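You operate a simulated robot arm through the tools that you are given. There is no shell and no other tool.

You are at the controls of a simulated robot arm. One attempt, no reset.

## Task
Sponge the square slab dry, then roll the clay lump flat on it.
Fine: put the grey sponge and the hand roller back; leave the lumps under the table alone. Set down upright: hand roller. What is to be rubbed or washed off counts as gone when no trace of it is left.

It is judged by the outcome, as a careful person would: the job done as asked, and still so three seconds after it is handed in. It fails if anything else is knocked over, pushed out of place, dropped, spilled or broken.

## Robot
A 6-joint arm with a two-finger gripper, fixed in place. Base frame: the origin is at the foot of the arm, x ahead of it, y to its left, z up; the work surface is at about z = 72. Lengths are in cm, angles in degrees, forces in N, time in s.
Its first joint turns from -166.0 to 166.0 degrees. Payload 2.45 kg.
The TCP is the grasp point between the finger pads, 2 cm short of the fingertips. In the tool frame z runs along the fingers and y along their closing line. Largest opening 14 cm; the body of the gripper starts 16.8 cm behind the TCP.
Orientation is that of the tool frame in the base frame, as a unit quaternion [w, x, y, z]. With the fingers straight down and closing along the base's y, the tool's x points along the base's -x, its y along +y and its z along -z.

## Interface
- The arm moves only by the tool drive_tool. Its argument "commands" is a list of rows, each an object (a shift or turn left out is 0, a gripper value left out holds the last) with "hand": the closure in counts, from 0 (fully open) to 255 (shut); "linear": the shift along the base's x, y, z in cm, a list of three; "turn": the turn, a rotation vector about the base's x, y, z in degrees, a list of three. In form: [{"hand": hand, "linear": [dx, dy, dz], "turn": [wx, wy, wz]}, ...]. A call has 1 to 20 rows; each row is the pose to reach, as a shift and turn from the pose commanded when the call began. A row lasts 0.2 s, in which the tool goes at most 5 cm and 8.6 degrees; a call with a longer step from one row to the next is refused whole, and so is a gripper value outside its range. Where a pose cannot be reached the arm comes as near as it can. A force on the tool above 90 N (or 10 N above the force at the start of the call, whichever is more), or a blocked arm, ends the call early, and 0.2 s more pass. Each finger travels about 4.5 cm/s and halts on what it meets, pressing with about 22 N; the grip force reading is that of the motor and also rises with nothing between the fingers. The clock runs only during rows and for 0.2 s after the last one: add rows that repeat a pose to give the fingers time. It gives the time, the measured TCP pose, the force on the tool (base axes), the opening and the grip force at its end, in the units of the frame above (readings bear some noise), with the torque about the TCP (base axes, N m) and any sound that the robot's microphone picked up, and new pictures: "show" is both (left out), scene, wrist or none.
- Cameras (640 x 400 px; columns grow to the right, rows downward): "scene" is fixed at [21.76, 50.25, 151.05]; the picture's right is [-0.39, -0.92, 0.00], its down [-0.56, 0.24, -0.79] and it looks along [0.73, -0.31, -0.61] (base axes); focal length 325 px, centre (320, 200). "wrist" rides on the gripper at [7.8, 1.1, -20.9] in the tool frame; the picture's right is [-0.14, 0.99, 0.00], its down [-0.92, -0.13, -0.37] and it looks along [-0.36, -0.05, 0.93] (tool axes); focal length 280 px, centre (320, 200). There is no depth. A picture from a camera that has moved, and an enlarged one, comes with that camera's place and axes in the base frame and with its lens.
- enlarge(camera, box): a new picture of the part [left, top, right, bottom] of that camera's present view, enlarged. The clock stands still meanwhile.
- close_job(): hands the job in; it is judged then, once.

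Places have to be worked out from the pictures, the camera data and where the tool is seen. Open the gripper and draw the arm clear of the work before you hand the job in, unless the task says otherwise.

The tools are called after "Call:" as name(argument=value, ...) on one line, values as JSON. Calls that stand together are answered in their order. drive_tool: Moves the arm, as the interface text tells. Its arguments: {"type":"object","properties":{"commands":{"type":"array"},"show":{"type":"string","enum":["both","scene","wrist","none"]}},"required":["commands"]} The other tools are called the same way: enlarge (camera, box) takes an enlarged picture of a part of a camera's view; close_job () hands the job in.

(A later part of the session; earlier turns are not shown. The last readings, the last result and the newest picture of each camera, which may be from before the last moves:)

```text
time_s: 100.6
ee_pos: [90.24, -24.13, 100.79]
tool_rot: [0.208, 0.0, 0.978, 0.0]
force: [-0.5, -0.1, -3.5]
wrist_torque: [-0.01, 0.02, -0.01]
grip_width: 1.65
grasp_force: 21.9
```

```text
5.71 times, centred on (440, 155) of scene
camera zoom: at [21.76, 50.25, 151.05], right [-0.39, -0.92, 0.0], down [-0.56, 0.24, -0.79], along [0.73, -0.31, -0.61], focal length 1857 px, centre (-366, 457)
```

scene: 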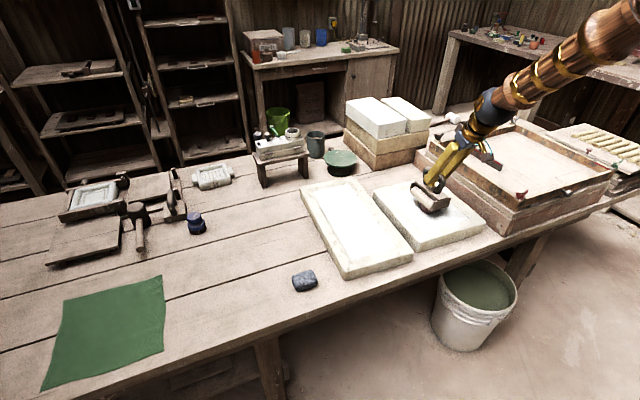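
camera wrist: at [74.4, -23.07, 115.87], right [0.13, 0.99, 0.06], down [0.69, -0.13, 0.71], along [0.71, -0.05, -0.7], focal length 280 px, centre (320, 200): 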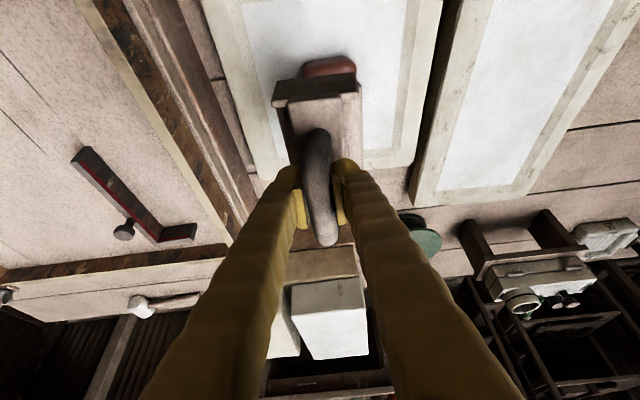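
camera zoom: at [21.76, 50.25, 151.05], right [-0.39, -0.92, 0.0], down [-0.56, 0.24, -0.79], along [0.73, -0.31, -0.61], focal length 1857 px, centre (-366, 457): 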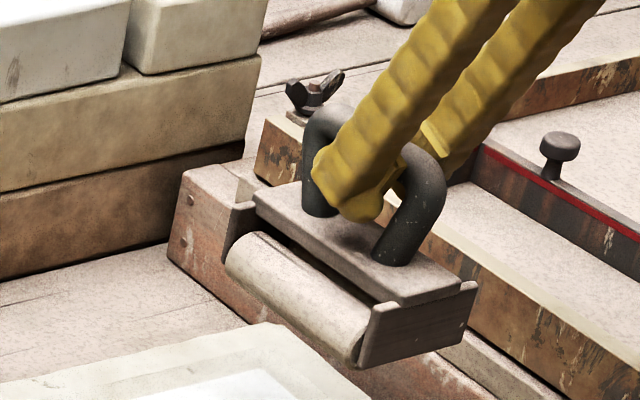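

The lump is unchanged: gripping the bar only lets me press ~20 N before the bar slips in the pads. A sturdier grip is needed: clamping the handle's two posts from outside (closing along x) with fingertips resting on the frame's top plate. I'll carry the roller to the open table area near (82, 44) to set it down and regrip.

Call:
drive_tool(commands=[{"hand": 255, "linear": [0, 1, 0]}, {"hand": 255, "linear": [-0.3, 3, 0]}, {"hand": 255, "linear": [-0.8, 6, 0]}, {"hand": 255, "linear": [-1.3, 9.8, 0]}, {"hand": 255, "linear": [-1.8, 13.8, 0]}, {"hand": 255, "linear": [-2.3, 18, 0]}, {"hand": 255, "linear": [-2.8, 22.2, 0]}, {"hand": 255, "linear": [-3.3, 26.4, 0]}, {"hand": 255, "linear": [-3.8, 30.6, 0]}, {"hand": 255, "linear": [-4.3, 34.8, 0]}, {"hand": 255, "linear": [-4.8, 39, 0]}, {"hand": 255, "linear": [-5.3, 43.2, 0]}, {"hand": 255, "linear": [-5.8, 47.4, 0]}, {"hand": 255, "linear": [-6.3, 51.6, 0]}, {"hand": 255, "linear": [-6.8, 55.6, 0]}, {"hand": 255, "linear": [-7.3, 59.4, 0]}, {"hand": 255, "linear": [-7.8, 62.8, -1]}, {"hand": 255, "linear": [-8.1, 65.6, -2]}, {"hand": 255, "linear": [-8.1, 67.4, -3]}, {"hand": 255, "linear": [-8.1, 68.2, -4]}], show="both")

Call:
enlarge(camera="scene", box=[170, 190, 310, 310])

```text
time_s: 104.8
ee_pos: [81.95, 43.98, 96.74]
tool_rot: [0.208, -0.001, 0.978, 0.0]
force: [-0.7, 0.2, -3.6]
wrist_torque: [-0.01, 0.01, 0.02]
grip_width: 1.63
grasp_force: 22.3
camera wrist: at [66.3, 45.15, 112.6], right [0.13, 0.99, 0.06], down [0.69, -0.13, 0.71], along [0.71, -0.05, -0.7], focal length 280 px, centre (320, 200)
```

scene: 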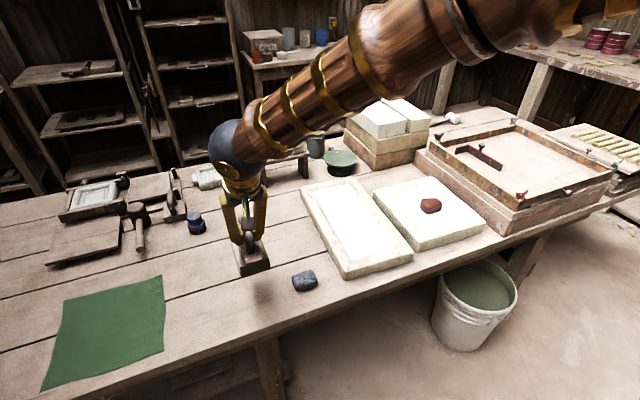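
wrist: 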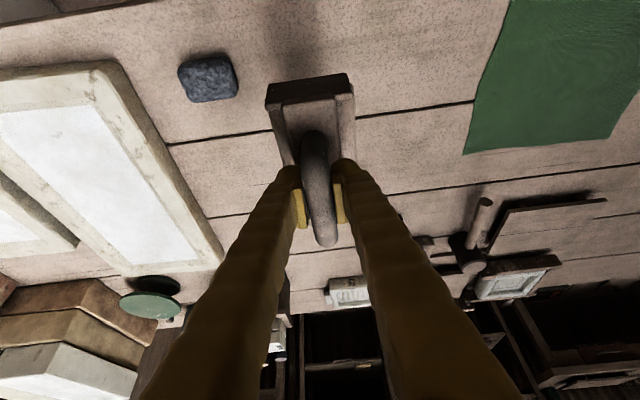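

```text
3.33 times, centred on (240, 250) of scene
camera zoom: at [21.76, 50.25, 151.05], right [-0.39, -0.92, 0.0], down [-0.56, 0.24, -0.79], along [0.73, -0.31, -0.61], focal length 1083 px, centre (587, 33)
```

zoom: 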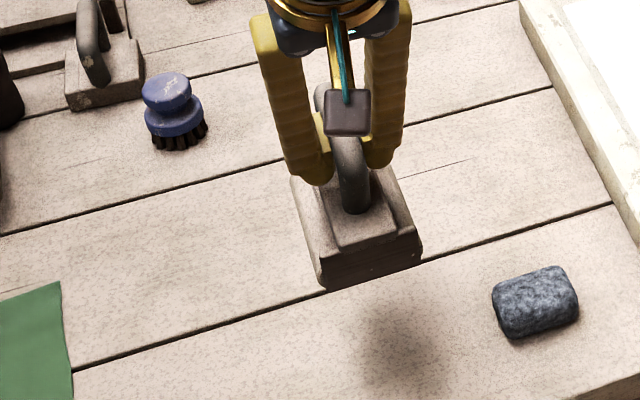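

Table here is clear. I lower the roller toward the table (contact expected around TCP z≈82.4).

Call:
drive_tool(commands=[{"hand": 255, "linear": [0.5, 0, -3]}, {"hand": 255, "linear": [1, 0, -6]}, {"hand": 255, "linear": [1.5, 0, -9]}, {"hand": 255, "linear": [2, 0, -11.5]}, {"hand": 255, "linear": [2, 0, -13]}, {"hand": 255, "linear": [2, 0, -13.6]}, {"hand": 255, "linear": [2, 0, -13.6]}], show="scene")

Call:
enlarge(camera="scene", box=[190, 200, 290, 290])

```text
time_s: 106.4
ee_pos: [83.99, 43.94, 83.18]
tool_rot: [0.208, 0.001, 0.978, 0.0]
force: [0.0, 0.7, -3.9]
wrist_torque: [-0.01, 0.01, -0.01]
grip_width: 1.63
grasp_force: 22.2
```

scene: 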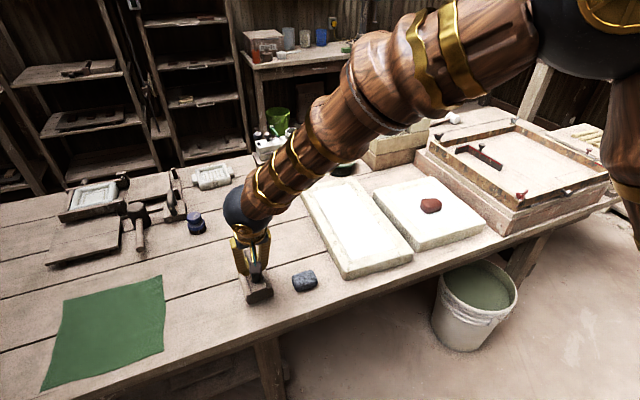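

```text
4.44 times, centred on (240, 245) of scene
camera zoom: at [21.76, 50.25, 151.05], right [-0.39, -0.92, 0.0], down [-0.56, 0.24, -0.79], along [0.73, -0.31, -0.61], focal length 1444 px, centre (676, 0)
```

zoom: 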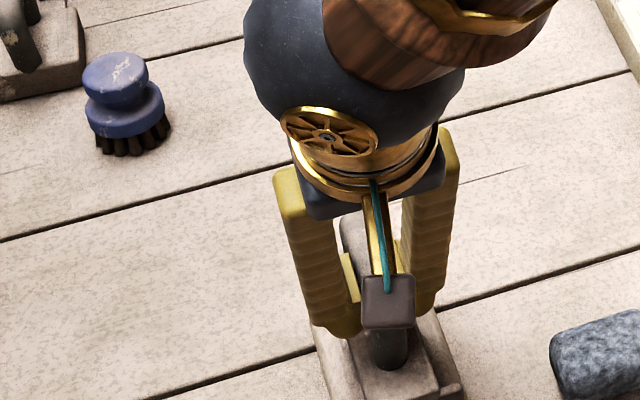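

Call:
drive_tool(commands=[{"hand": 255, "linear": [0, 0, -0.2]}, {"hand": 255, "linear": [0, 0, -0.4]}, {"hand": 255, "linear": [0, 0, -0.4]}], show="none")

Call:
drive_tool(commands=[{"hand": 255, "linear": [0, 0, -0.15]}, {"hand": 255, "linear": [0, 0, -0.3]}, {"hand": 255, "linear": [0, 0, -0.3]}], show="none")

```text
time_s: 107.2
ee_pos: [84.05, 43.94, 82.72]
tool_rot: [0.208, 0.0, 0.978, 0.0]
force: [-0.2, 0.3, -3.8]
wrist_torque: [0.04, 0.04, -0.01]
grip_width: 1.68
grasp_force: 22.2
```

```text
time_s: 108.0
ee_pos: [83.98, 44.02, 82.48]
tool_rot: [0.208, -0.001, 0.978, 0.0]
force: [-2.5, 0.4, 3.0]
wrist_torque: [-0.09, -0.16, -0.02]
grip_width: 1.64
grasp_force: 21.6
```

It's on the table (7 N). I check its attitude before releasing.

Call:
enlarge(camera="scene", box=[215, 235, 295, 315])

Call:
enlarge(camera="wrist", box=[220, 40, 420, 260])

```text
5.00 times, centred on (255, 275) of scene
camera zoom: at [21.76, 50.25, 151.05], right [-0.39, -0.92, 0.0], down [-0.56, 0.24, -0.79], along [0.73, -0.31, -0.61], focal length 1625 px, centre (645, -175)
```

zoom: 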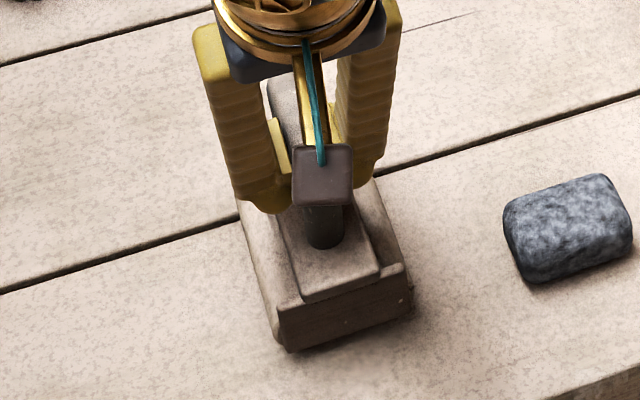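

```text
1.82 times, centred on (320, 150) of wrist
camera zoom: at [68.32, 45.13, 98.34], right [0.13, 0.99, 0.06], down [0.69, -0.13, 0.71], along [0.71, -0.05, -0.7], focal length 510 px, centre (320, 291)
```

zoom: 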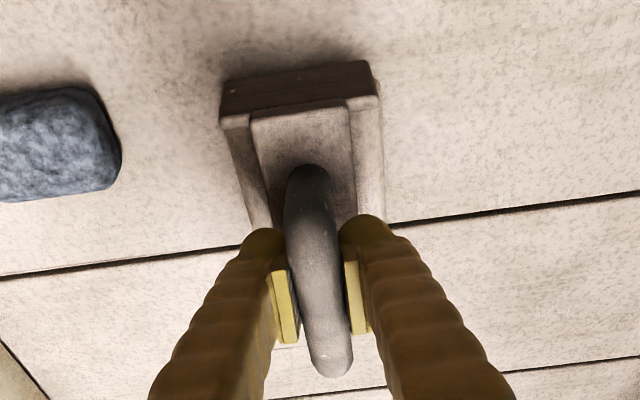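

It stands level. I open slowly and withdraw upward, then look.

Call:
drive_tool(commands=[{"hand": 228, "linear": [0, 0, 0]}, {"hand": 220, "linear": [0, 0, 0]}, {"hand": 205, "linear": [0, 0, 0]}, {"hand": 180, "linear": [0, 0, 0]}, {"hand": 140, "linear": [0, 0, 0]}, {"hand": 110, "linear": [0, 0, 0]}, {"hand": 110, "linear": [0, 0, 0.5]}, {"hand": 110, "linear": [0, 0, 3]}, {"hand": 110, "linear": [0, 0, 7]}, {"hand": 110, "linear": [0, 0, 11]}, {"hand": 110, "linear": [0, 0, 14]}, {"hand": 110, "linear": [0, 0, 14]}], show="both")

Call:
enlarge(camera="scene", box=[205, 215, 305, 315])

Call:
enlarge(camera="wrist", box=[200, 0, 420, 220])

```text
time_s: 110.6
ee_pos: [84.09, 44.02, 96.45]
tool_rot: [0.208, 0.0, 0.978, 0.0]
force: [0.0, 0.0, 0.0]
wrist_torque: [-0.05, -0.02, -0.01]
grip_width: 7.98
grasp_force: 0.1
camera wrist: at [68.43, 45.12, 112.28], right [0.13, 0.99, 0.06], down [0.69, -0.13, 0.71], along [0.71, -0.05, -0.7], focal length 280 px, centre (320, 200)
```

scene: 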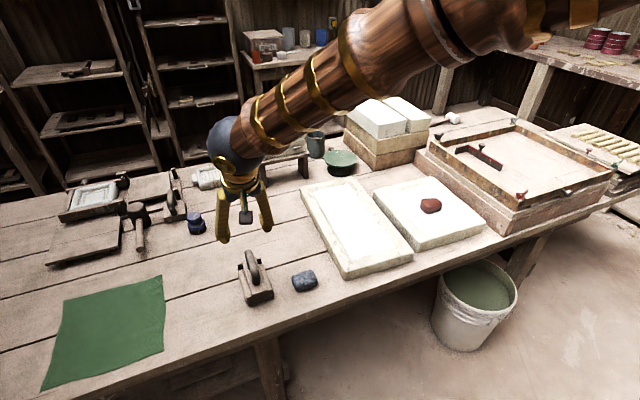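
wrist: 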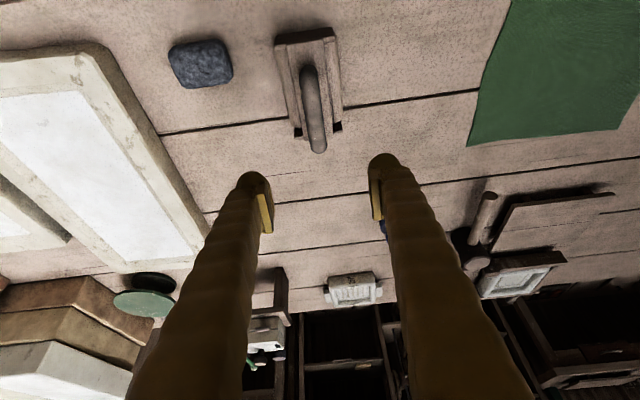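

```text
4.00 times, centred on (255, 265) of scene
camera zoom: at [21.76, 50.25, 151.05], right [-0.39, -0.92, 0.0], down [-0.56, 0.24, -0.79], along [0.73, -0.31, -0.61], focal length 1300 px, centre (580, -60)
```

zoom: 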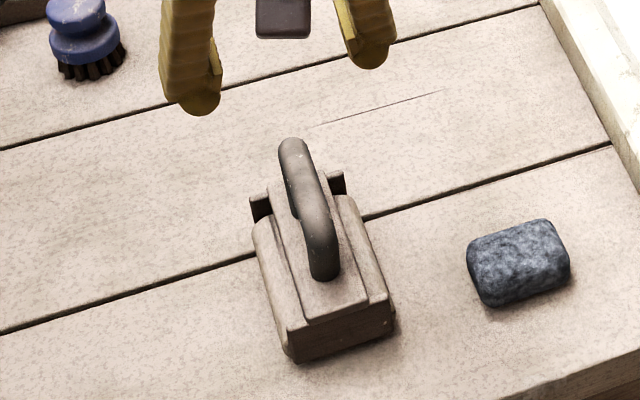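

```text
1.82 times, centred on (310, 110) of wrist
camera zoom: at [68.43, 45.12, 112.28], right [0.13, 0.99, 0.06], down [0.69, -0.13, 0.71], along [0.71, -0.05, -0.7], focal length 510 px, centre (338, 364)
```

zoom: 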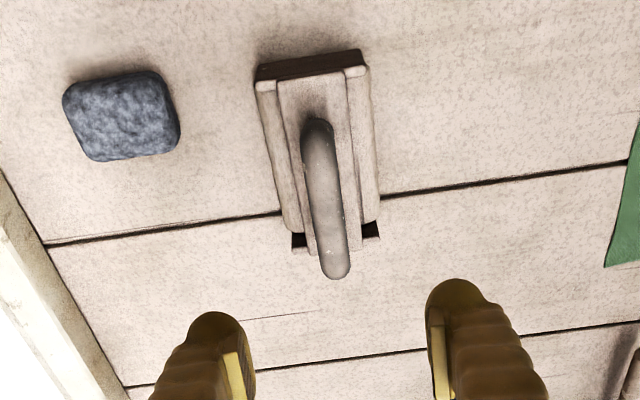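

The roller stands upright at about (84, 44). I bring the tool vertical and then rotate it 90° about z so the fingers close along x.

Call:
drive_tool(commands=[{"hand": 80, "linear": [0, 0, 1], "turn": [0, 8, 0]}, {"hand": 80, "linear": [0, 0, 2], "turn": [0, 16, 0]}, {"hand": 80, "linear": [0, 0, 3], "turn": [0, 24, 0]}, {"hand": 80, "linear": [0, 0, 3], "turn": [0, 24, 0]}], show="none")

Call:
drive_tool(commands=[{"hand": 80, "turn": [0, 0, 8]}, {"hand": 80, "turn": [0, 0, 16]}, {"hand": 80, "turn": [0, 0, 24]}, {"hand": 80, "turn": [0, 0, 32]}, {"hand": 80, "turn": [0, 0, 40]}, {"hand": 80, "turn": [0, 0, 48]}, {"hand": 80, "turn": [0, 0, 56]}, {"hand": 80, "turn": [0, 0, 64]}, {"hand": 80, "turn": [0, 0, 72]}, {"hand": 80, "turn": [0, 0, 80]}, {"hand": 80, "turn": [0, 0, 86]}, {"hand": 80, "turn": [0, 0, 90]}, {"hand": 80, "turn": [0, 0, 90]}], show="both")

Call:
enlarge(camera="scene", box=[195, 165, 315, 305])

```text
time_s: 111.6
ee_pos: [84.12, 43.87, 99.5]
tool_rot: [-0.001, 0.0, 1.0, 0.0]
force: [-0.2, 0.3, -0.1]
wrist_torque: [-0.03, 0.03, 0.0]
grip_width: 9.6
grasp_force: 0.1
```

```text
time_s: 114.4
ee_pos: [84.07, 44.09, 99.41]
tool_rot: [0.0, 0.708, -0.707, 0.001]
force: [0.1, 0.2, 0.1]
wrist_torque: [-0.01, 0.0, -0.03]
grip_width: 9.6
grasp_force: 0.1
camera wrist: at [82.9, 36.23, 120.31], right [-0.99, 0.14, 0.0], down [0.13, 0.92, 0.37], along [0.05, 0.36, -0.93], focal length 280 px, centre (320, 200)
```

scene: 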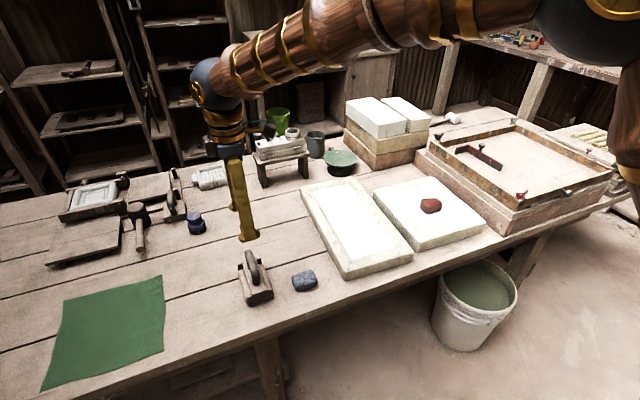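
wrist: 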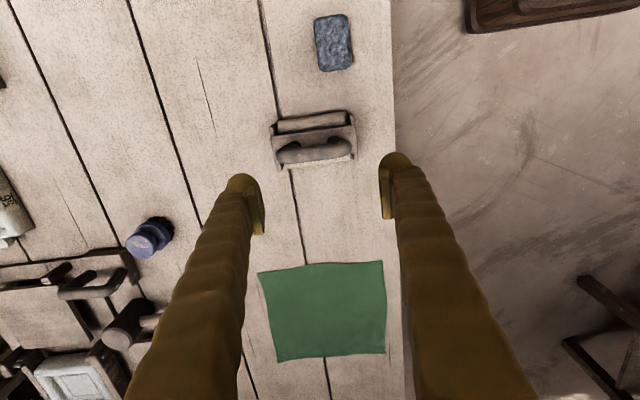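

```text
2.86 times, centred on (255, 235) of scene
camera zoom: at [21.76, 50.25, 151.05], right [-0.39, -0.92, 0.0], down [-0.56, 0.24, -0.79], along [0.73, -0.31, -0.61], focal length 928 px, centre (506, 100)
```

zoom: 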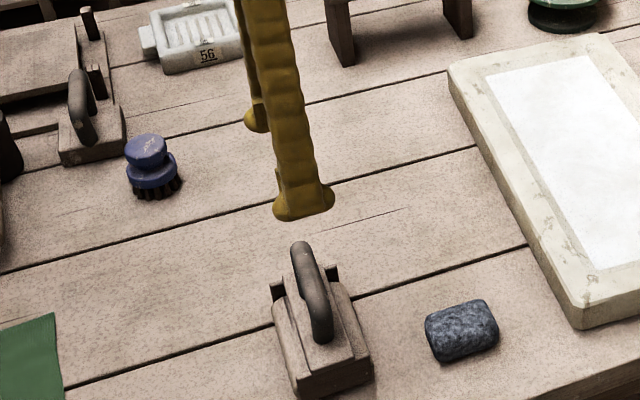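

The rotated pose is fine. I zoom the wrist camera onto the roller to locate its posts and yaw.

Call:
enlarge(camera="wrist", box=[250, 90, 380, 190])

```text
4.00 times, centred on (315, 140) of wrist
camera zoom: at [82.9, 36.23, 120.31], right [-0.99, 0.14, 0.0], down [0.13, 0.92, 0.37], along [0.05, 0.36, -0.93], focal length 1122 px, centre (340, 440)
```

zoom: 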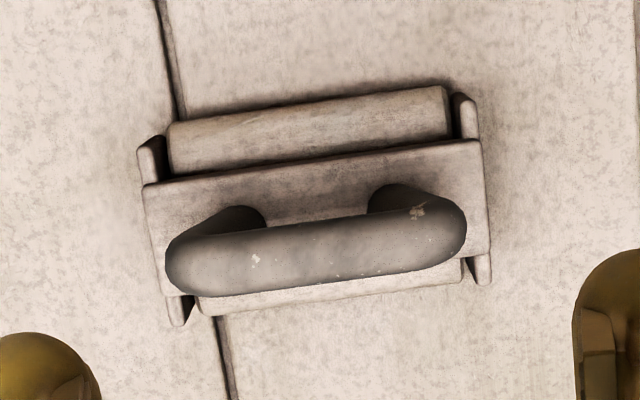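

The handle arch spans x≈79.8–89.8 (centre 84.75, y≈43.9), aligned with x. I open to about 12.5 cm and descend around the arch from outside, stopping above the plate first.

Call:
drive_tool(commands=[{"hand": 27, "linear": [0.3, -0.05, -4]}, {"hand": 27, "linear": [0.7, -0.05, -8]}, {"hand": 27, "linear": [0.7, -0.05, -11]}, {"hand": 27, "linear": [0.7, -0.05, -13]}, {"hand": 27, "linear": [0.7, -0.05, -13]}], show="both")

Call:
enlarge(camera="scene", box=[205, 205, 305, 315])

Call:
enlarge(camera="wrist", box=[220, 100, 420, 260])

```text
time_s: 115.6
ee_pos: [84.68, 43.88, 86.44]
tool_rot: [0.0, 0.707, -0.707, 0.001]
force: [-0.3, 1.0, -0.5]
wrist_torque: [0.0, -0.01, -0.01]
grip_width: 12.5
grasp_force: 0.2
camera wrist: at [83.64, 36.13, 107.23], right [-0.99, 0.14, 0.0], down [0.13, 0.92, 0.37], along [0.05, 0.36, -0.93], focal length 280 px, centre (320, 200)
```

scene: 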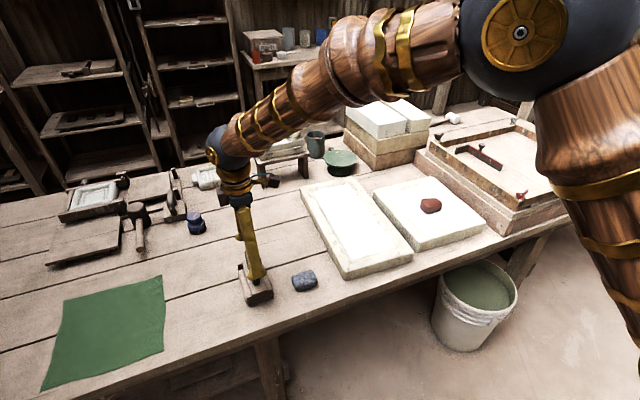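
wrist: 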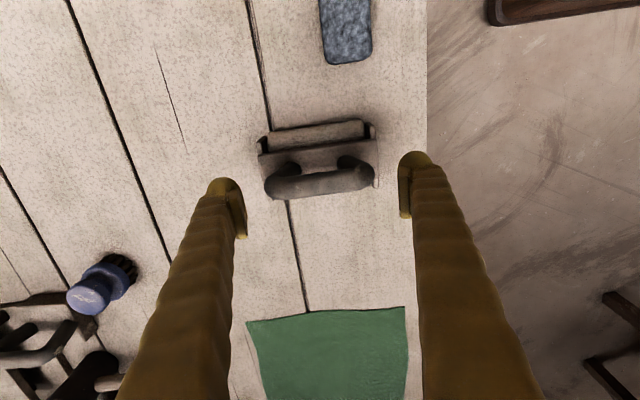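

```text
3.64 times, centred on (255, 260) of scene
camera zoom: at [21.76, 50.25, 151.05], right [-0.39, -0.92, 0.0], down [-0.56, 0.24, -0.79], along [0.73, -0.31, -0.61], focal length 1182 px, centre (556, -18)
```

zoom: 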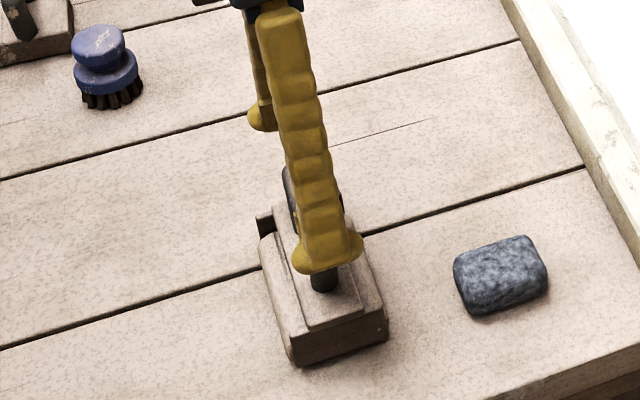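

```text
2.50 times, centred on (320, 180) of wrist
camera zoom: at [83.64, 36.13, 107.23], right [-0.99, 0.14, 0.0], down [0.13, 0.92, 0.37], along [0.05, 0.36, -0.93], focal length 701 px, centre (320, 250)
```

zoom: 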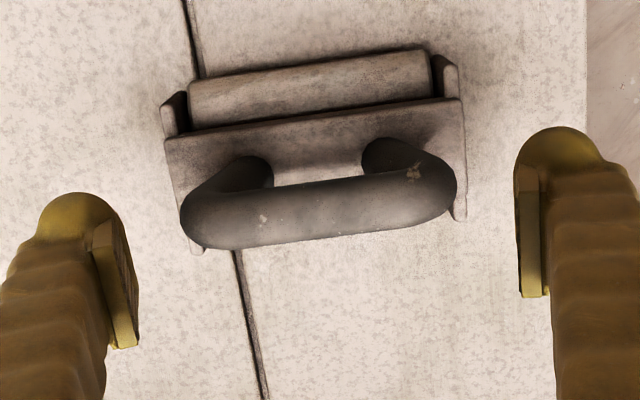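

I can see the arch flares (base posts ~±3.3, bar ends ±5). Plan: lower to TCP z≈81.2, partly close beneath the bar ends so the tips are over the plate, then lower to the plate and clamp.

Call:
drive_tool(commands=[{"hand": 30, "linear": [0.08, 0, -2]}, {"hand": 30, "linear": [0.08, 0, -4]}, {"hand": 30, "linear": [0.08, 0, -5.1]}, {"hand": 30, "linear": [0.08, 0, -5.1]}], show="both")

Call:
enlarge(camera="wrist", box=[220, 100, 420, 260])

Call:
enlarge(camera="scene", box=[215, 235, 295, 315])

```text
time_s: 116.6
ee_pos: [84.89, 43.93, 81.25]
tool_rot: [-0.001, 0.707, -0.707, -0.001]
force: [-0.7, 0.2, 0.0]
wrist_torque: [0.01, 0.01, -0.03]
grip_width: 12.38
grasp_force: 0.0
camera wrist: at [83.73, 36.17, 102.07], right [-0.99, 0.14, 0.0], down [0.13, 0.92, 0.37], along [0.05, 0.36, -0.93], focal length 280 px, centre (320, 200)
```

scene: 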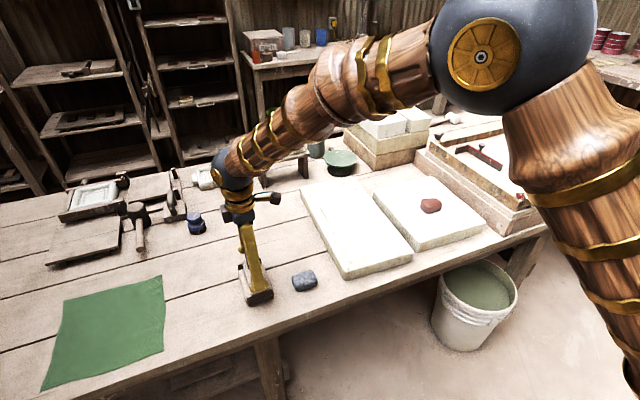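
wrist: 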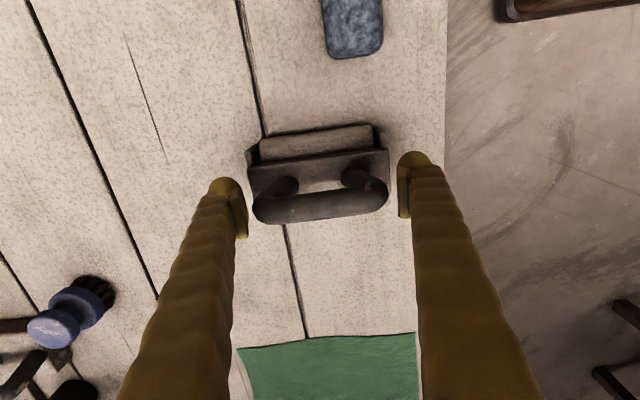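

```text
2.50 times, centred on (320, 180) of wrist
camera zoom: at [83.73, 36.17, 102.07], right [-0.99, 0.14, 0.0], down [0.13, 0.92, 0.37], along [0.05, 0.36, -0.93], focal length 701 px, centre (320, 250)
```

zoom: 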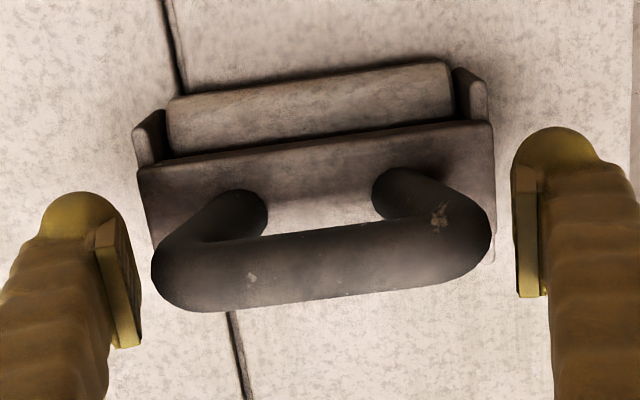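

```text
5.00 times, centred on (255, 275) of scene
camera zoom: at [21.76, 50.25, 151.05], right [-0.39, -0.92, 0.0], down [-0.56, 0.24, -0.79], along [0.73, -0.31, -0.61], focal length 1625 px, centre (645, -175)
```

zoom: 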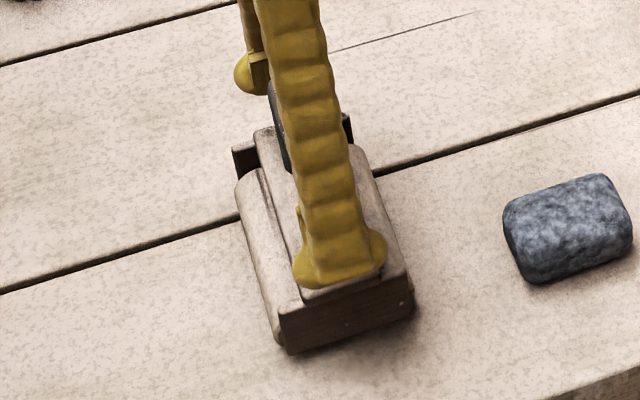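

Clear view: base posts at ±2.9, bar ends at ±4.9 around x=84.8. I narrow to about 11 cm and feel downward for the plate.

Call:
drive_tool(commands=[{"hand": 53, "linear": [0, 0, 0]}, {"hand": 53, "linear": [0, 0, 0]}, {"hand": 53, "linear": [0, 0, -0.2]}, {"hand": 53, "linear": [0, 0, -0.4]}, {"hand": 53, "linear": [0, 0, -0.4]}], show="none")

Call:
drive_tool(commands=[{"hand": 53, "linear": [0, 0, -0.15]}, {"hand": 53, "linear": [0, 0, -0.3]}, {"hand": 53, "linear": [0, 0, -0.3]}], show="none")

```text
time_s: 117.8
ee_pos: [84.82, 44.02, 80.91]
tool_rot: [0.0, 0.708, -0.707, 0.0]
force: [2.7, -0.1, 1.6]
wrist_torque: [0.02, -0.01, 0.0]
grip_width: 11.21
grasp_force: 1.1
```

```text
time_s: 118.6
ee_pos: [84.79, 44.08, 80.58]
tool_rot: [0.0, 0.707, -0.707, 0.001]
force: [1.6, 0.4, 1.0]
wrist_torque: [-0.01, -0.04, -0.02]
grip_width: 11.28
grasp_force: 1.2
```

There's a light sideways touch (2.7 N in +x) on the far finger. I look before continuing.

Call:
drive_tool(commands=[{"hand": 53, "linear": [0.15, 0, 0]}], show="both")

Call:
enlarge(camera="wrist", box=[220, 100, 420, 260])

Call:
enlarge(camera="scene", box=[225, 225, 285, 310])

```text
time_s: 119.0
ee_pos: [84.92, 43.96, 80.65]
tool_rot: [0.0, 0.707, -0.707, -0.001]
force: [-2.8, 0.7, 1.9]
wrist_torque: [0.0, 0.07, -0.01]
grip_width: 11.23
grasp_force: 1.4
camera wrist: at [83.8, 36.19, 101.46], right [-0.99, 0.14, 0.0], down [0.13, 0.92, 0.37], along [0.05, 0.36, -0.93], focal length 280 px, centre (320, 200)
```

scene: 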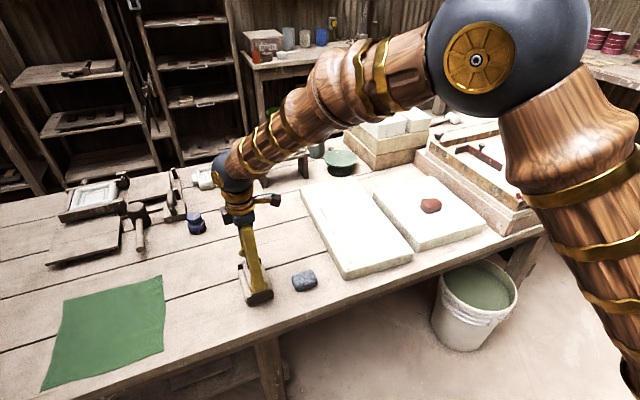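
wrist: 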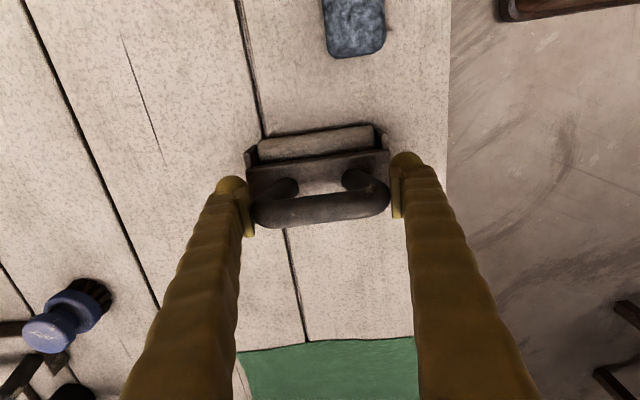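

```text
2.50 times, centred on (320, 180) of wrist
camera zoom: at [83.8, 36.19, 101.46], right [-0.99, 0.14, 0.0], down [0.13, 0.92, 0.37], along [0.05, 0.36, -0.93], focal length 701 px, centre (320, 250)
```

zoom: 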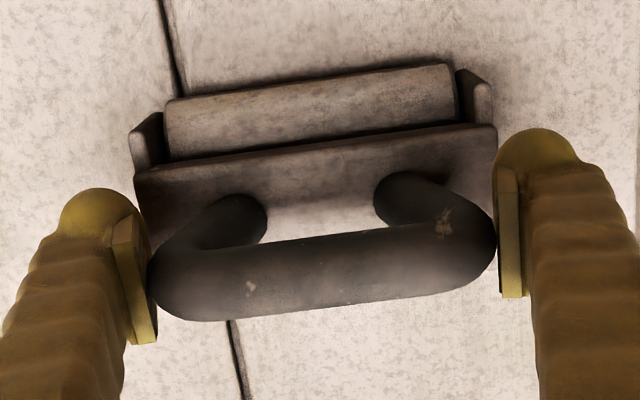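

```text
4.71 times, centred on (255, 268) of scene
camera zoom: at [21.76, 50.25, 151.05], right [-0.39, -0.92, 0.0], down [-0.56, 0.24, -0.79], along [0.73, -0.31, -0.61], focal length 1529 px, centre (626, -118)
```

zoom: 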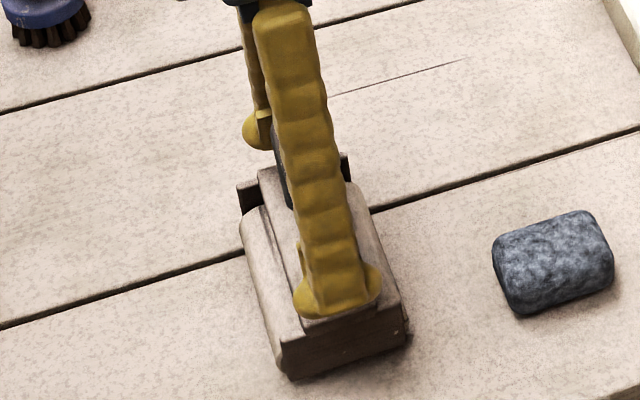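

The pads just touch the bar ends at 11.2 cm opening, centred now. I continue down gently until the tips rest on the frame.

Call:
drive_tool(commands=[{"hand": 50, "linear": [-0.08, 0, -0.15]}, {"hand": 50, "linear": [-0.08, 0, -0.3]}, {"hand": 50, "linear": [-0.08, 0, -0.3]}], show="none")

Call:
drive_tool(commands=[{"hand": 50, "linear": [0, 0, -0.15]}, {"hand": 50, "linear": [0, 0, -0.3]}, {"hand": 50, "linear": [0, 0, -0.3]}], show="none")

```text
time_s: 119.8
ee_pos: [84.86, 43.94, 80.49]
tool_rot: [0.0, -0.707, 0.707, 0.001]
force: [3.3, -1.1, 1.4]
wrist_torque: [-0.03, -0.04, -0.01]
grip_width: 11.44
grasp_force: 1.3
```

```text
time_s: 120.6
ee_pos: [84.78, 43.85, 79.95]
tool_rot: [0.001, 0.708, -0.706, 0.0]
force: [3.1, -0.3, 0.8]
wrist_torque: [0.0, -0.13, 0.02]
grip_width: 11.65
grasp_force: 5.3
```

The tips slide off the plate's ends here, so this grip won't work. Better: clamp the near post from ±y with both tips on the plate. I open, rise, and rotate back to closing along y.

Call:
drive_tool(commands=[{"hand": 30, "linear": [0, 0, 0.1]}, {"hand": 20, "linear": [0, 0, 0.2]}, {"hand": 20, "linear": [0, 0, 1.5]}, {"hand": 20, "linear": [0, 0, 5]}, {"hand": 20, "linear": [0, 0, 9.5]}, {"hand": 20, "linear": [0, 0, 14]}, {"hand": 20, "linear": [0, 0, 18]}, {"hand": 20, "linear": [0, 0, 18]}], show="scene")

Call:
drive_tool(commands=[{"hand": 100, "turn": [0, 0, -8]}, {"hand": 100, "turn": [0, 0, -16]}, {"hand": 100, "turn": [0, 0, -24]}, {"hand": 100, "turn": [0, 0, -32]}, {"hand": 100, "turn": [0, 0, -40]}, {"hand": 100, "turn": [0, 0, -48]}, {"hand": 100, "turn": [0, 0, -56]}, {"hand": 100, "turn": [0, 0, -64]}, {"hand": 100, "turn": [0, 0, -72]}, {"hand": 100, "turn": [0, 0, -80]}, {"hand": 100, "turn": [0, 0, -86]}, {"hand": 100, "linear": [-2, 0, 0], "turn": [0, 0, -90]}, {"hand": 100, "linear": [-3.3, 0, 0], "turn": [0, 0, -90]}, {"hand": 100, "linear": [-3.3, 0, 0], "turn": [0, 0, -90]}], show="both")

Call:
enlarge(camera="wrist", box=[220, 120, 420, 280])

Call:
enlarge(camera="scene", box=[205, 235, 305, 315])

```text
time_s: 122.4
ee_pos: [84.8, 43.93, 98.01]
tool_rot: [0.001, -0.707, 0.707, 0.001]
force: [-1.0, 0.0, 0.3]
wrist_torque: [-0.04, 0.02, 0.01]
grip_width: 12.92
grasp_force: 0.2
```

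scene: 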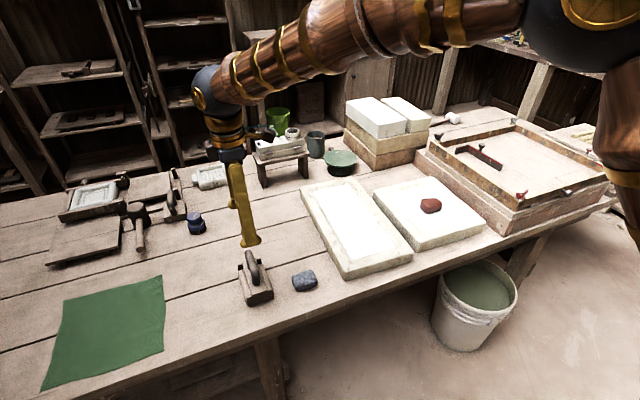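

```text
time_s: 125.4
ee_pos: [81.6, 43.95, 98.05]
tool_rot: [0.0, 0.001, 1.0, 0.0]
force: [-1.3, 0.1, 0.2]
wrist_torque: [-0.01, -0.02, 0.01]
grip_width: 8.53
grasp_force: 0.0
camera wrist: at [73.68, 45.07, 118.91], right [0.14, 0.99, 0.0], down [0.92, -0.13, 0.37], along [0.36, -0.05, -0.93], focal length 280 px, centre (320, 200)
```

scene: 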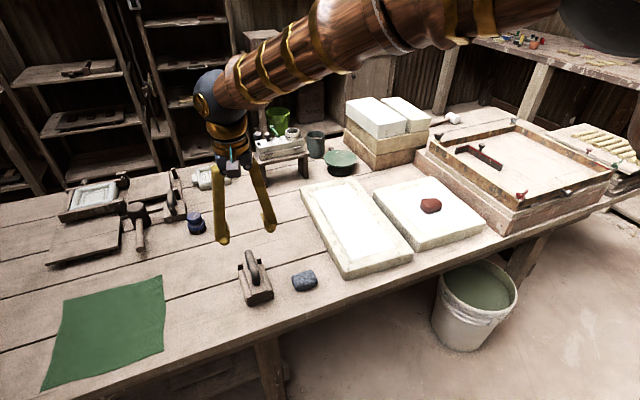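
wrist: 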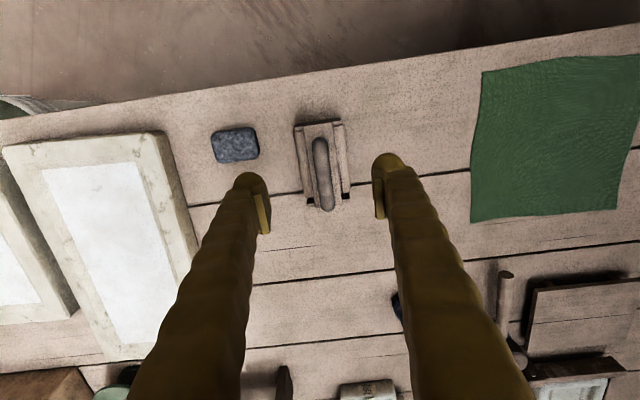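

```text
2.50 times, centred on (320, 200) of wrist
camera zoom: at [73.68, 45.07, 118.91], right [0.14, 0.99, 0.0], down [0.92, -0.13, 0.37], along [0.36, -0.05, -0.93], focal length 701 px, centre (320, 200)
```

zoom: 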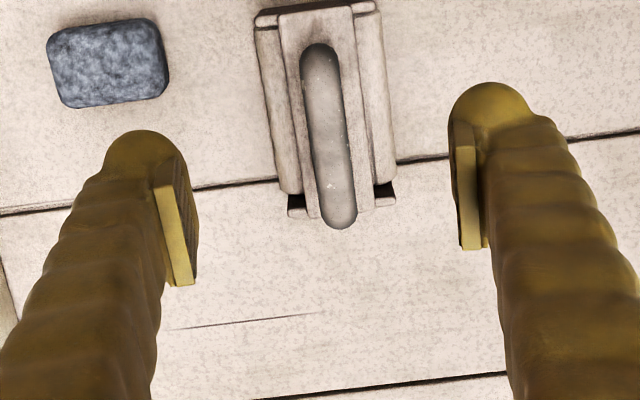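

```text
5.00 times, centred on (255, 275) of scene
camera zoom: at [21.76, 50.25, 151.05], right [-0.39, -0.92, 0.0], down [-0.56, 0.24, -0.79], along [0.73, -0.31, -0.61], focal length 1625 px, centre (645, -175)
```

zoom: 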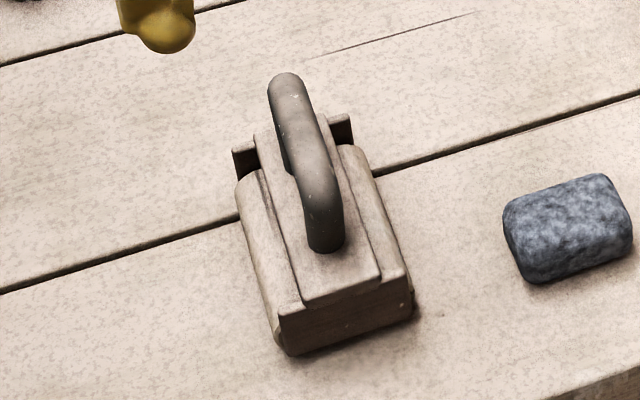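

Now I have the geometry: plate top at z≈77, near post at x≈81.5, y≈44. I descend around the near post to TCP z≈80.2 with a moderate opening.

Call:
drive_tool(commands=[{"hand": 145, "linear": [-0.1, 0.03, -4.5]}, {"hand": 145, "linear": [-0.1, 0.03, -9]}, {"hand": 145, "linear": [-0.1, 0.03, -12.5]}, {"hand": 145, "linear": [-0.1, 0.03, -15.5]}, {"hand": 145, "linear": [-0.1, 0.03, -17.7]}, {"hand": 145, "linear": [-0.1, 0.03, -17.7]}], show="both")

Call:
enlarge(camera="wrist", box=[240, 120, 400, 260])

Call:
enlarge(camera="scene", box=[215, 225, 295, 305])

```text
time_s: 126.8
ee_pos: [81.36, 43.97, 80.31]
tool_rot: [0.0, 0.0, 1.0, 0.0]
force: [-0.3, -0.8, 0.4]
wrist_torque: [-0.02, -0.01, 0.01]
grip_width: 6.05
grasp_force: 0.1
camera wrist: at [73.57, 45.11, 101.14], right [0.14, 0.99, 0.0], down [0.92, -0.13, 0.37], along [0.36, -0.05, -0.93], focal length 280 px, centre (320, 200)
```

scene: 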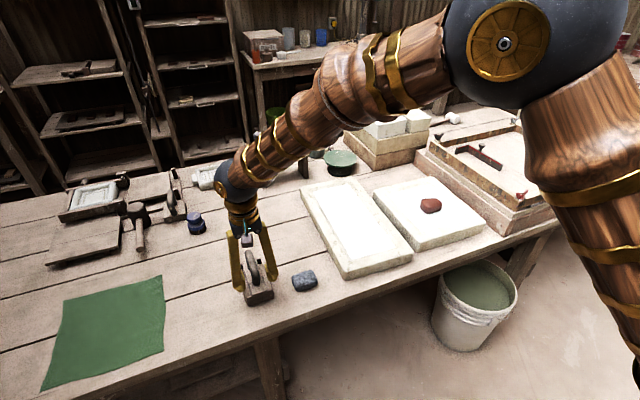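
wrist: 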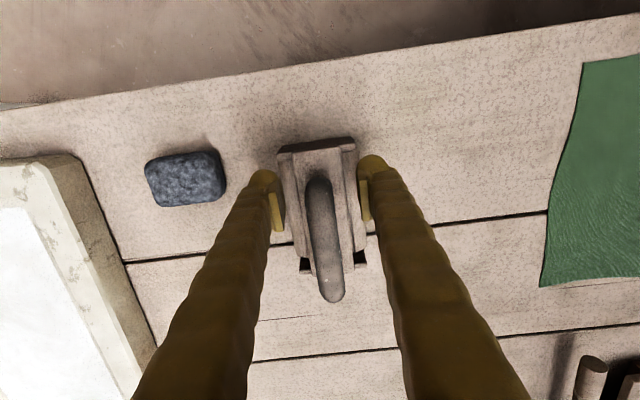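

```text
2.86 times, centred on (320, 190) of wrist
camera zoom: at [73.57, 45.11, 101.14], right [0.14, 0.99, 0.0], down [0.92, -0.13, 0.37], along [0.36, -0.05, -0.93], focal length 801 px, centre (320, 229)
```

zoom: 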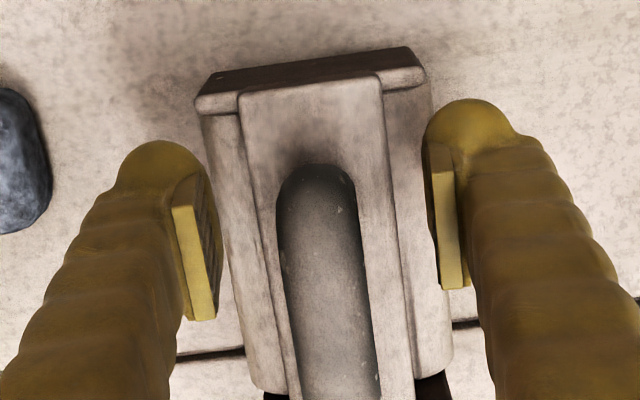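

```text
5.00 times, centred on (255, 265) of scene
camera zoom: at [21.76, 50.25, 151.05], right [-0.39, -0.92, 0.0], down [-0.56, 0.24, -0.79], along [0.73, -0.31, -0.61], focal length 1625 px, centre (645, -125)
```

zoom: 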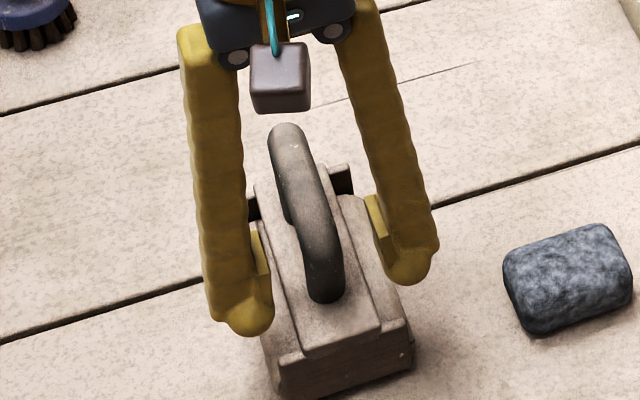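

Fingers straddle the near post well. I narrow the gap to ~2.2 cm, then feel down for the plate.

Call:
drive_tool(commands=[{"hand": 180, "linear": [0.05, 0, 0]}, {"hand": 205, "linear": [0.05, 0, 0]}, {"hand": 212, "linear": [0.05, 0, 0]}, {"hand": 212, "linear": [0.05, 0, -0.2]}, {"hand": 212, "linear": [0.05, 0, -0.5]}, {"hand": 212, "linear": [0.05, 0, -0.5]}], show="none")

Call:
drive_tool(commands=[{"hand": 212, "linear": [0, 0, -0.2]}, {"hand": 212, "linear": [0, 0, -0.4]}, {"hand": 212, "linear": [0, 0, -0.4]}], show="both")

Call:
enlarge(camera="scene", box=[225, 235, 285, 305])

```text
time_s: 128.2
ee_pos: [81.48, 44.08, 79.79]
tool_rot: [0.0, 0.0, 1.0, 0.0]
force: [0.6, 0.5, -0.1]
wrist_torque: [0.0, -0.01, 0.01]
grip_width: 2.35
grasp_force: 0.2
```

```text
time_s: 129.0
ee_pos: [81.55, 44.0, 79.54]
tool_rot: [0.001, 0.0, 1.0, 0.0]
force: [-9.5, 0.0, 27.5]
wrist_torque: [-0.04, 0.18, 0.01]
grip_width: 2.36
grasp_force: 0.1
camera wrist: at [73.62, 45.13, 100.43], right [0.14, 0.99, 0.0], down [0.92, -0.13, 0.37], along [0.37, -0.05, -0.93], focal length 280 px, centre (320, 200)
```

scene: 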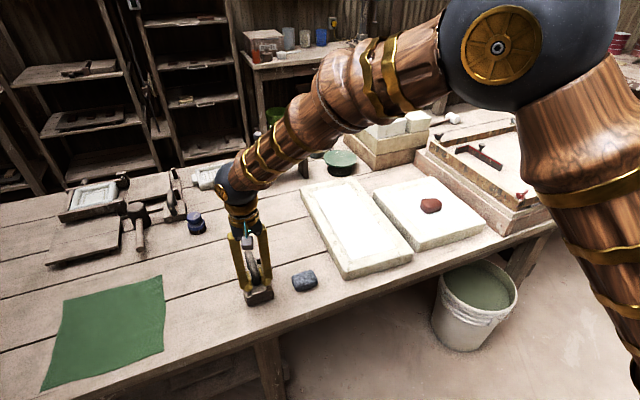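
wrist: 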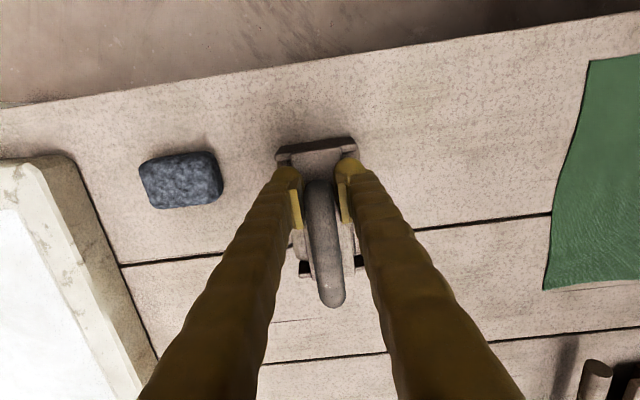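

```text
5.71 times, centred on (255, 270) of scene
camera zoom: at [21.76, 50.25, 151.05], right [-0.39, -0.92, 0.0], down [-0.56, 0.24, -0.79], along [0.73, -0.31, -0.61], focal length 1857 px, centre (691, -200)
```

zoom: 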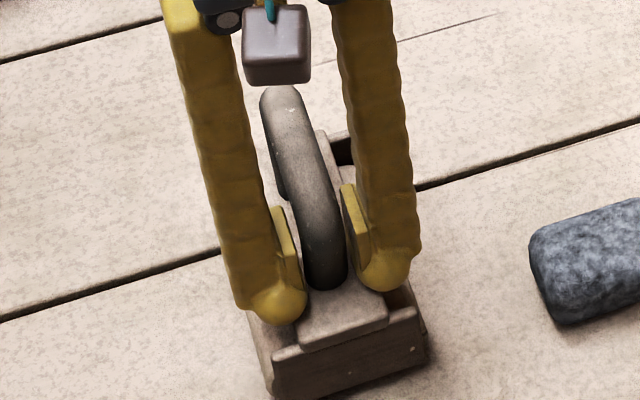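

The tips rest on the plate (27 N). I ease up a bit and clamp the post.

Call:
drive_tool(commands=[{"hand": 212, "linear": [0, 0, 0.12]}, {"hand": 255, "linear": [0, 0, 0.12]}, {"hand": 255, "linear": [0, 0, 0.12]}, {"hand": 255, "linear": [0, 0, 0.12]}, {"hand": 255, "linear": [0, 0, 0.12]}], show="none")

Call:
enlarge(camera="scene", box=[225, 235, 285, 305])

Call:
enlarge(camera="wrist", box=[240, 120, 400, 320])

```text
time_s: 130.2
ee_pos: [81.5, 43.91, 79.64]
tool_rot: [0.0, 0.0, 1.0, 0.0]
force: [6.0, -0.6, 16.5]
wrist_torque: [0.04, -0.17, 0.0]
grip_width: 1.98
grasp_force: 21.4
```

```text
5.71 times, centred on (255, 270) of scene
camera zoom: at [21.76, 50.25, 151.05], right [-0.39, -0.92, 0.0], down [-0.56, 0.24, -0.79], along [0.73, -0.31, -0.61], focal length 1857 px, centre (691, -200)
```

zoom: 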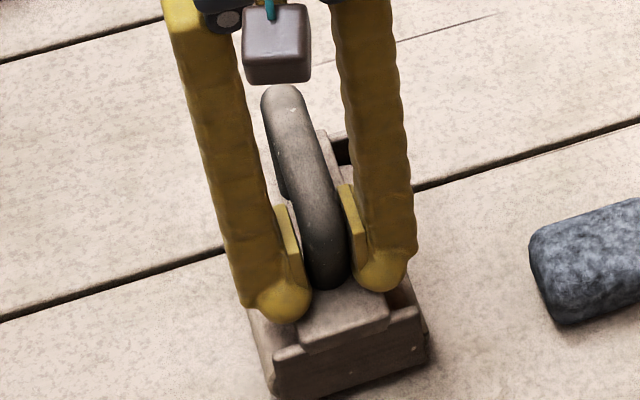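

```text
2.00 times, centred on (320, 220) of wrist
camera zoom: at [73.65, 45.12, 100.45], right [0.14, 0.99, 0.0], down [0.92, -0.13, 0.37], along [0.37, -0.05, -0.93], focal length 561 px, centre (320, 160)
```

zoom: 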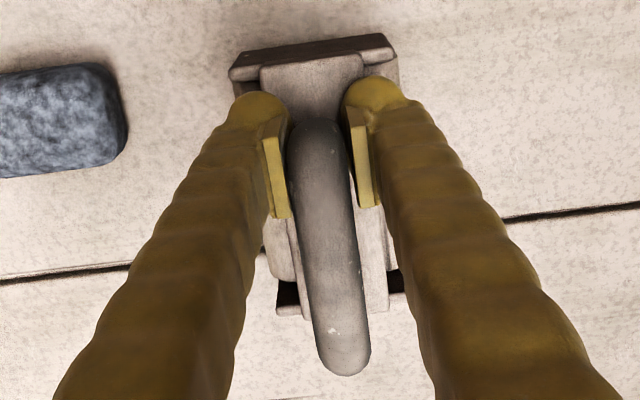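

The near post is clamped with tips on the plate. I lift slowly and check that the roller stays level.

Call:
drive_tool(commands=[{"hand": 255, "linear": [0, 0, 0.4]}, {"hand": 255, "linear": [0, 0, 0.8]}, {"hand": 255, "linear": [0, 0, 1.5]}, {"hand": 255, "linear": [0, 0, 2.5]}, {"hand": 255, "linear": [0, 0, 2.5]}], show="both")

Call:
enlarge(camera="scene", box=[215, 225, 295, 305])

Call:
enlarge(camera="wrist", box=[240, 120, 400, 320])

```text
time_s: 131.4
ee_pos: [81.47, 44.1, 82.13]
tool_rot: [0.0, 0.0, 1.0, 0.0]
force: [-0.3, -0.1, -2.8]
wrist_torque: [-0.02, 0.1, -0.04]
grip_width: 1.98
grasp_force: 21.9
camera wrist: at [73.62, 45.16, 102.91], right [0.14, 0.99, 0.0], down [0.92, -0.13, 0.37], along [0.36, -0.05, -0.93], focal length 280 px, centre (320, 200)
```

scene: 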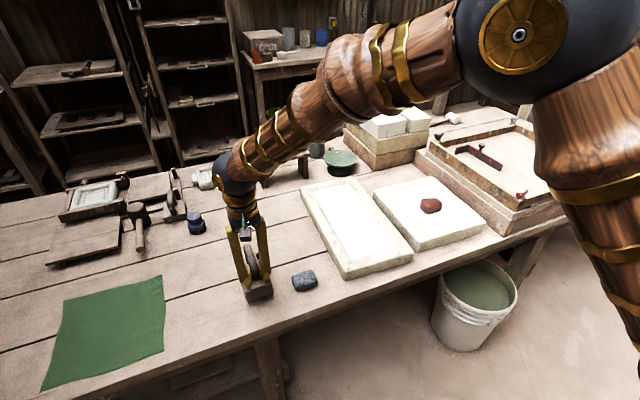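
wrist: 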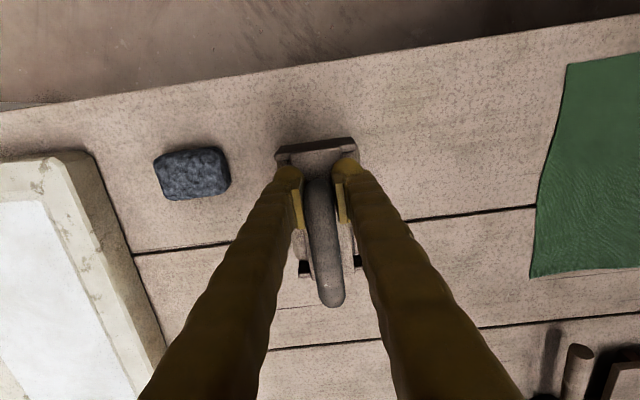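

```text
5.00 times, centred on (255, 265) of scene
camera zoom: at [21.76, 50.25, 151.05], right [-0.39, -0.92, 0.0], down [-0.56, 0.24, -0.79], along [0.73, -0.31, -0.61], focal length 1625 px, centre (645, -125)
```

zoom: 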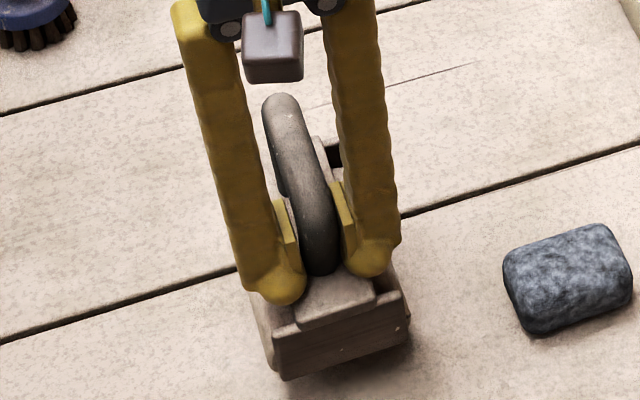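

```text
2.00 times, centred on (320, 220) of wrist
camera zoom: at [73.62, 45.16, 102.91], right [0.14, 0.99, 0.0], down [0.92, -0.13, 0.37], along [0.36, -0.05, -0.93], focal length 561 px, centre (320, 160)
```

zoom: 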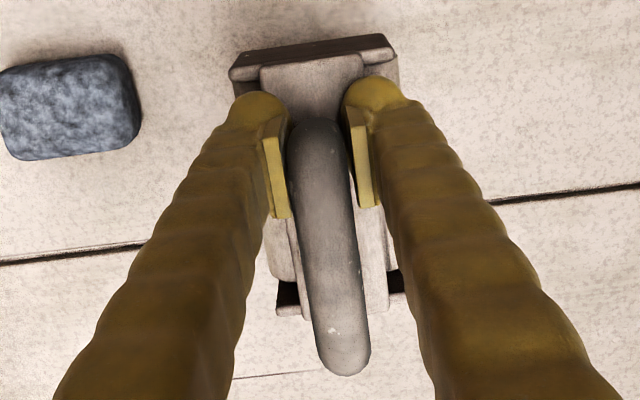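

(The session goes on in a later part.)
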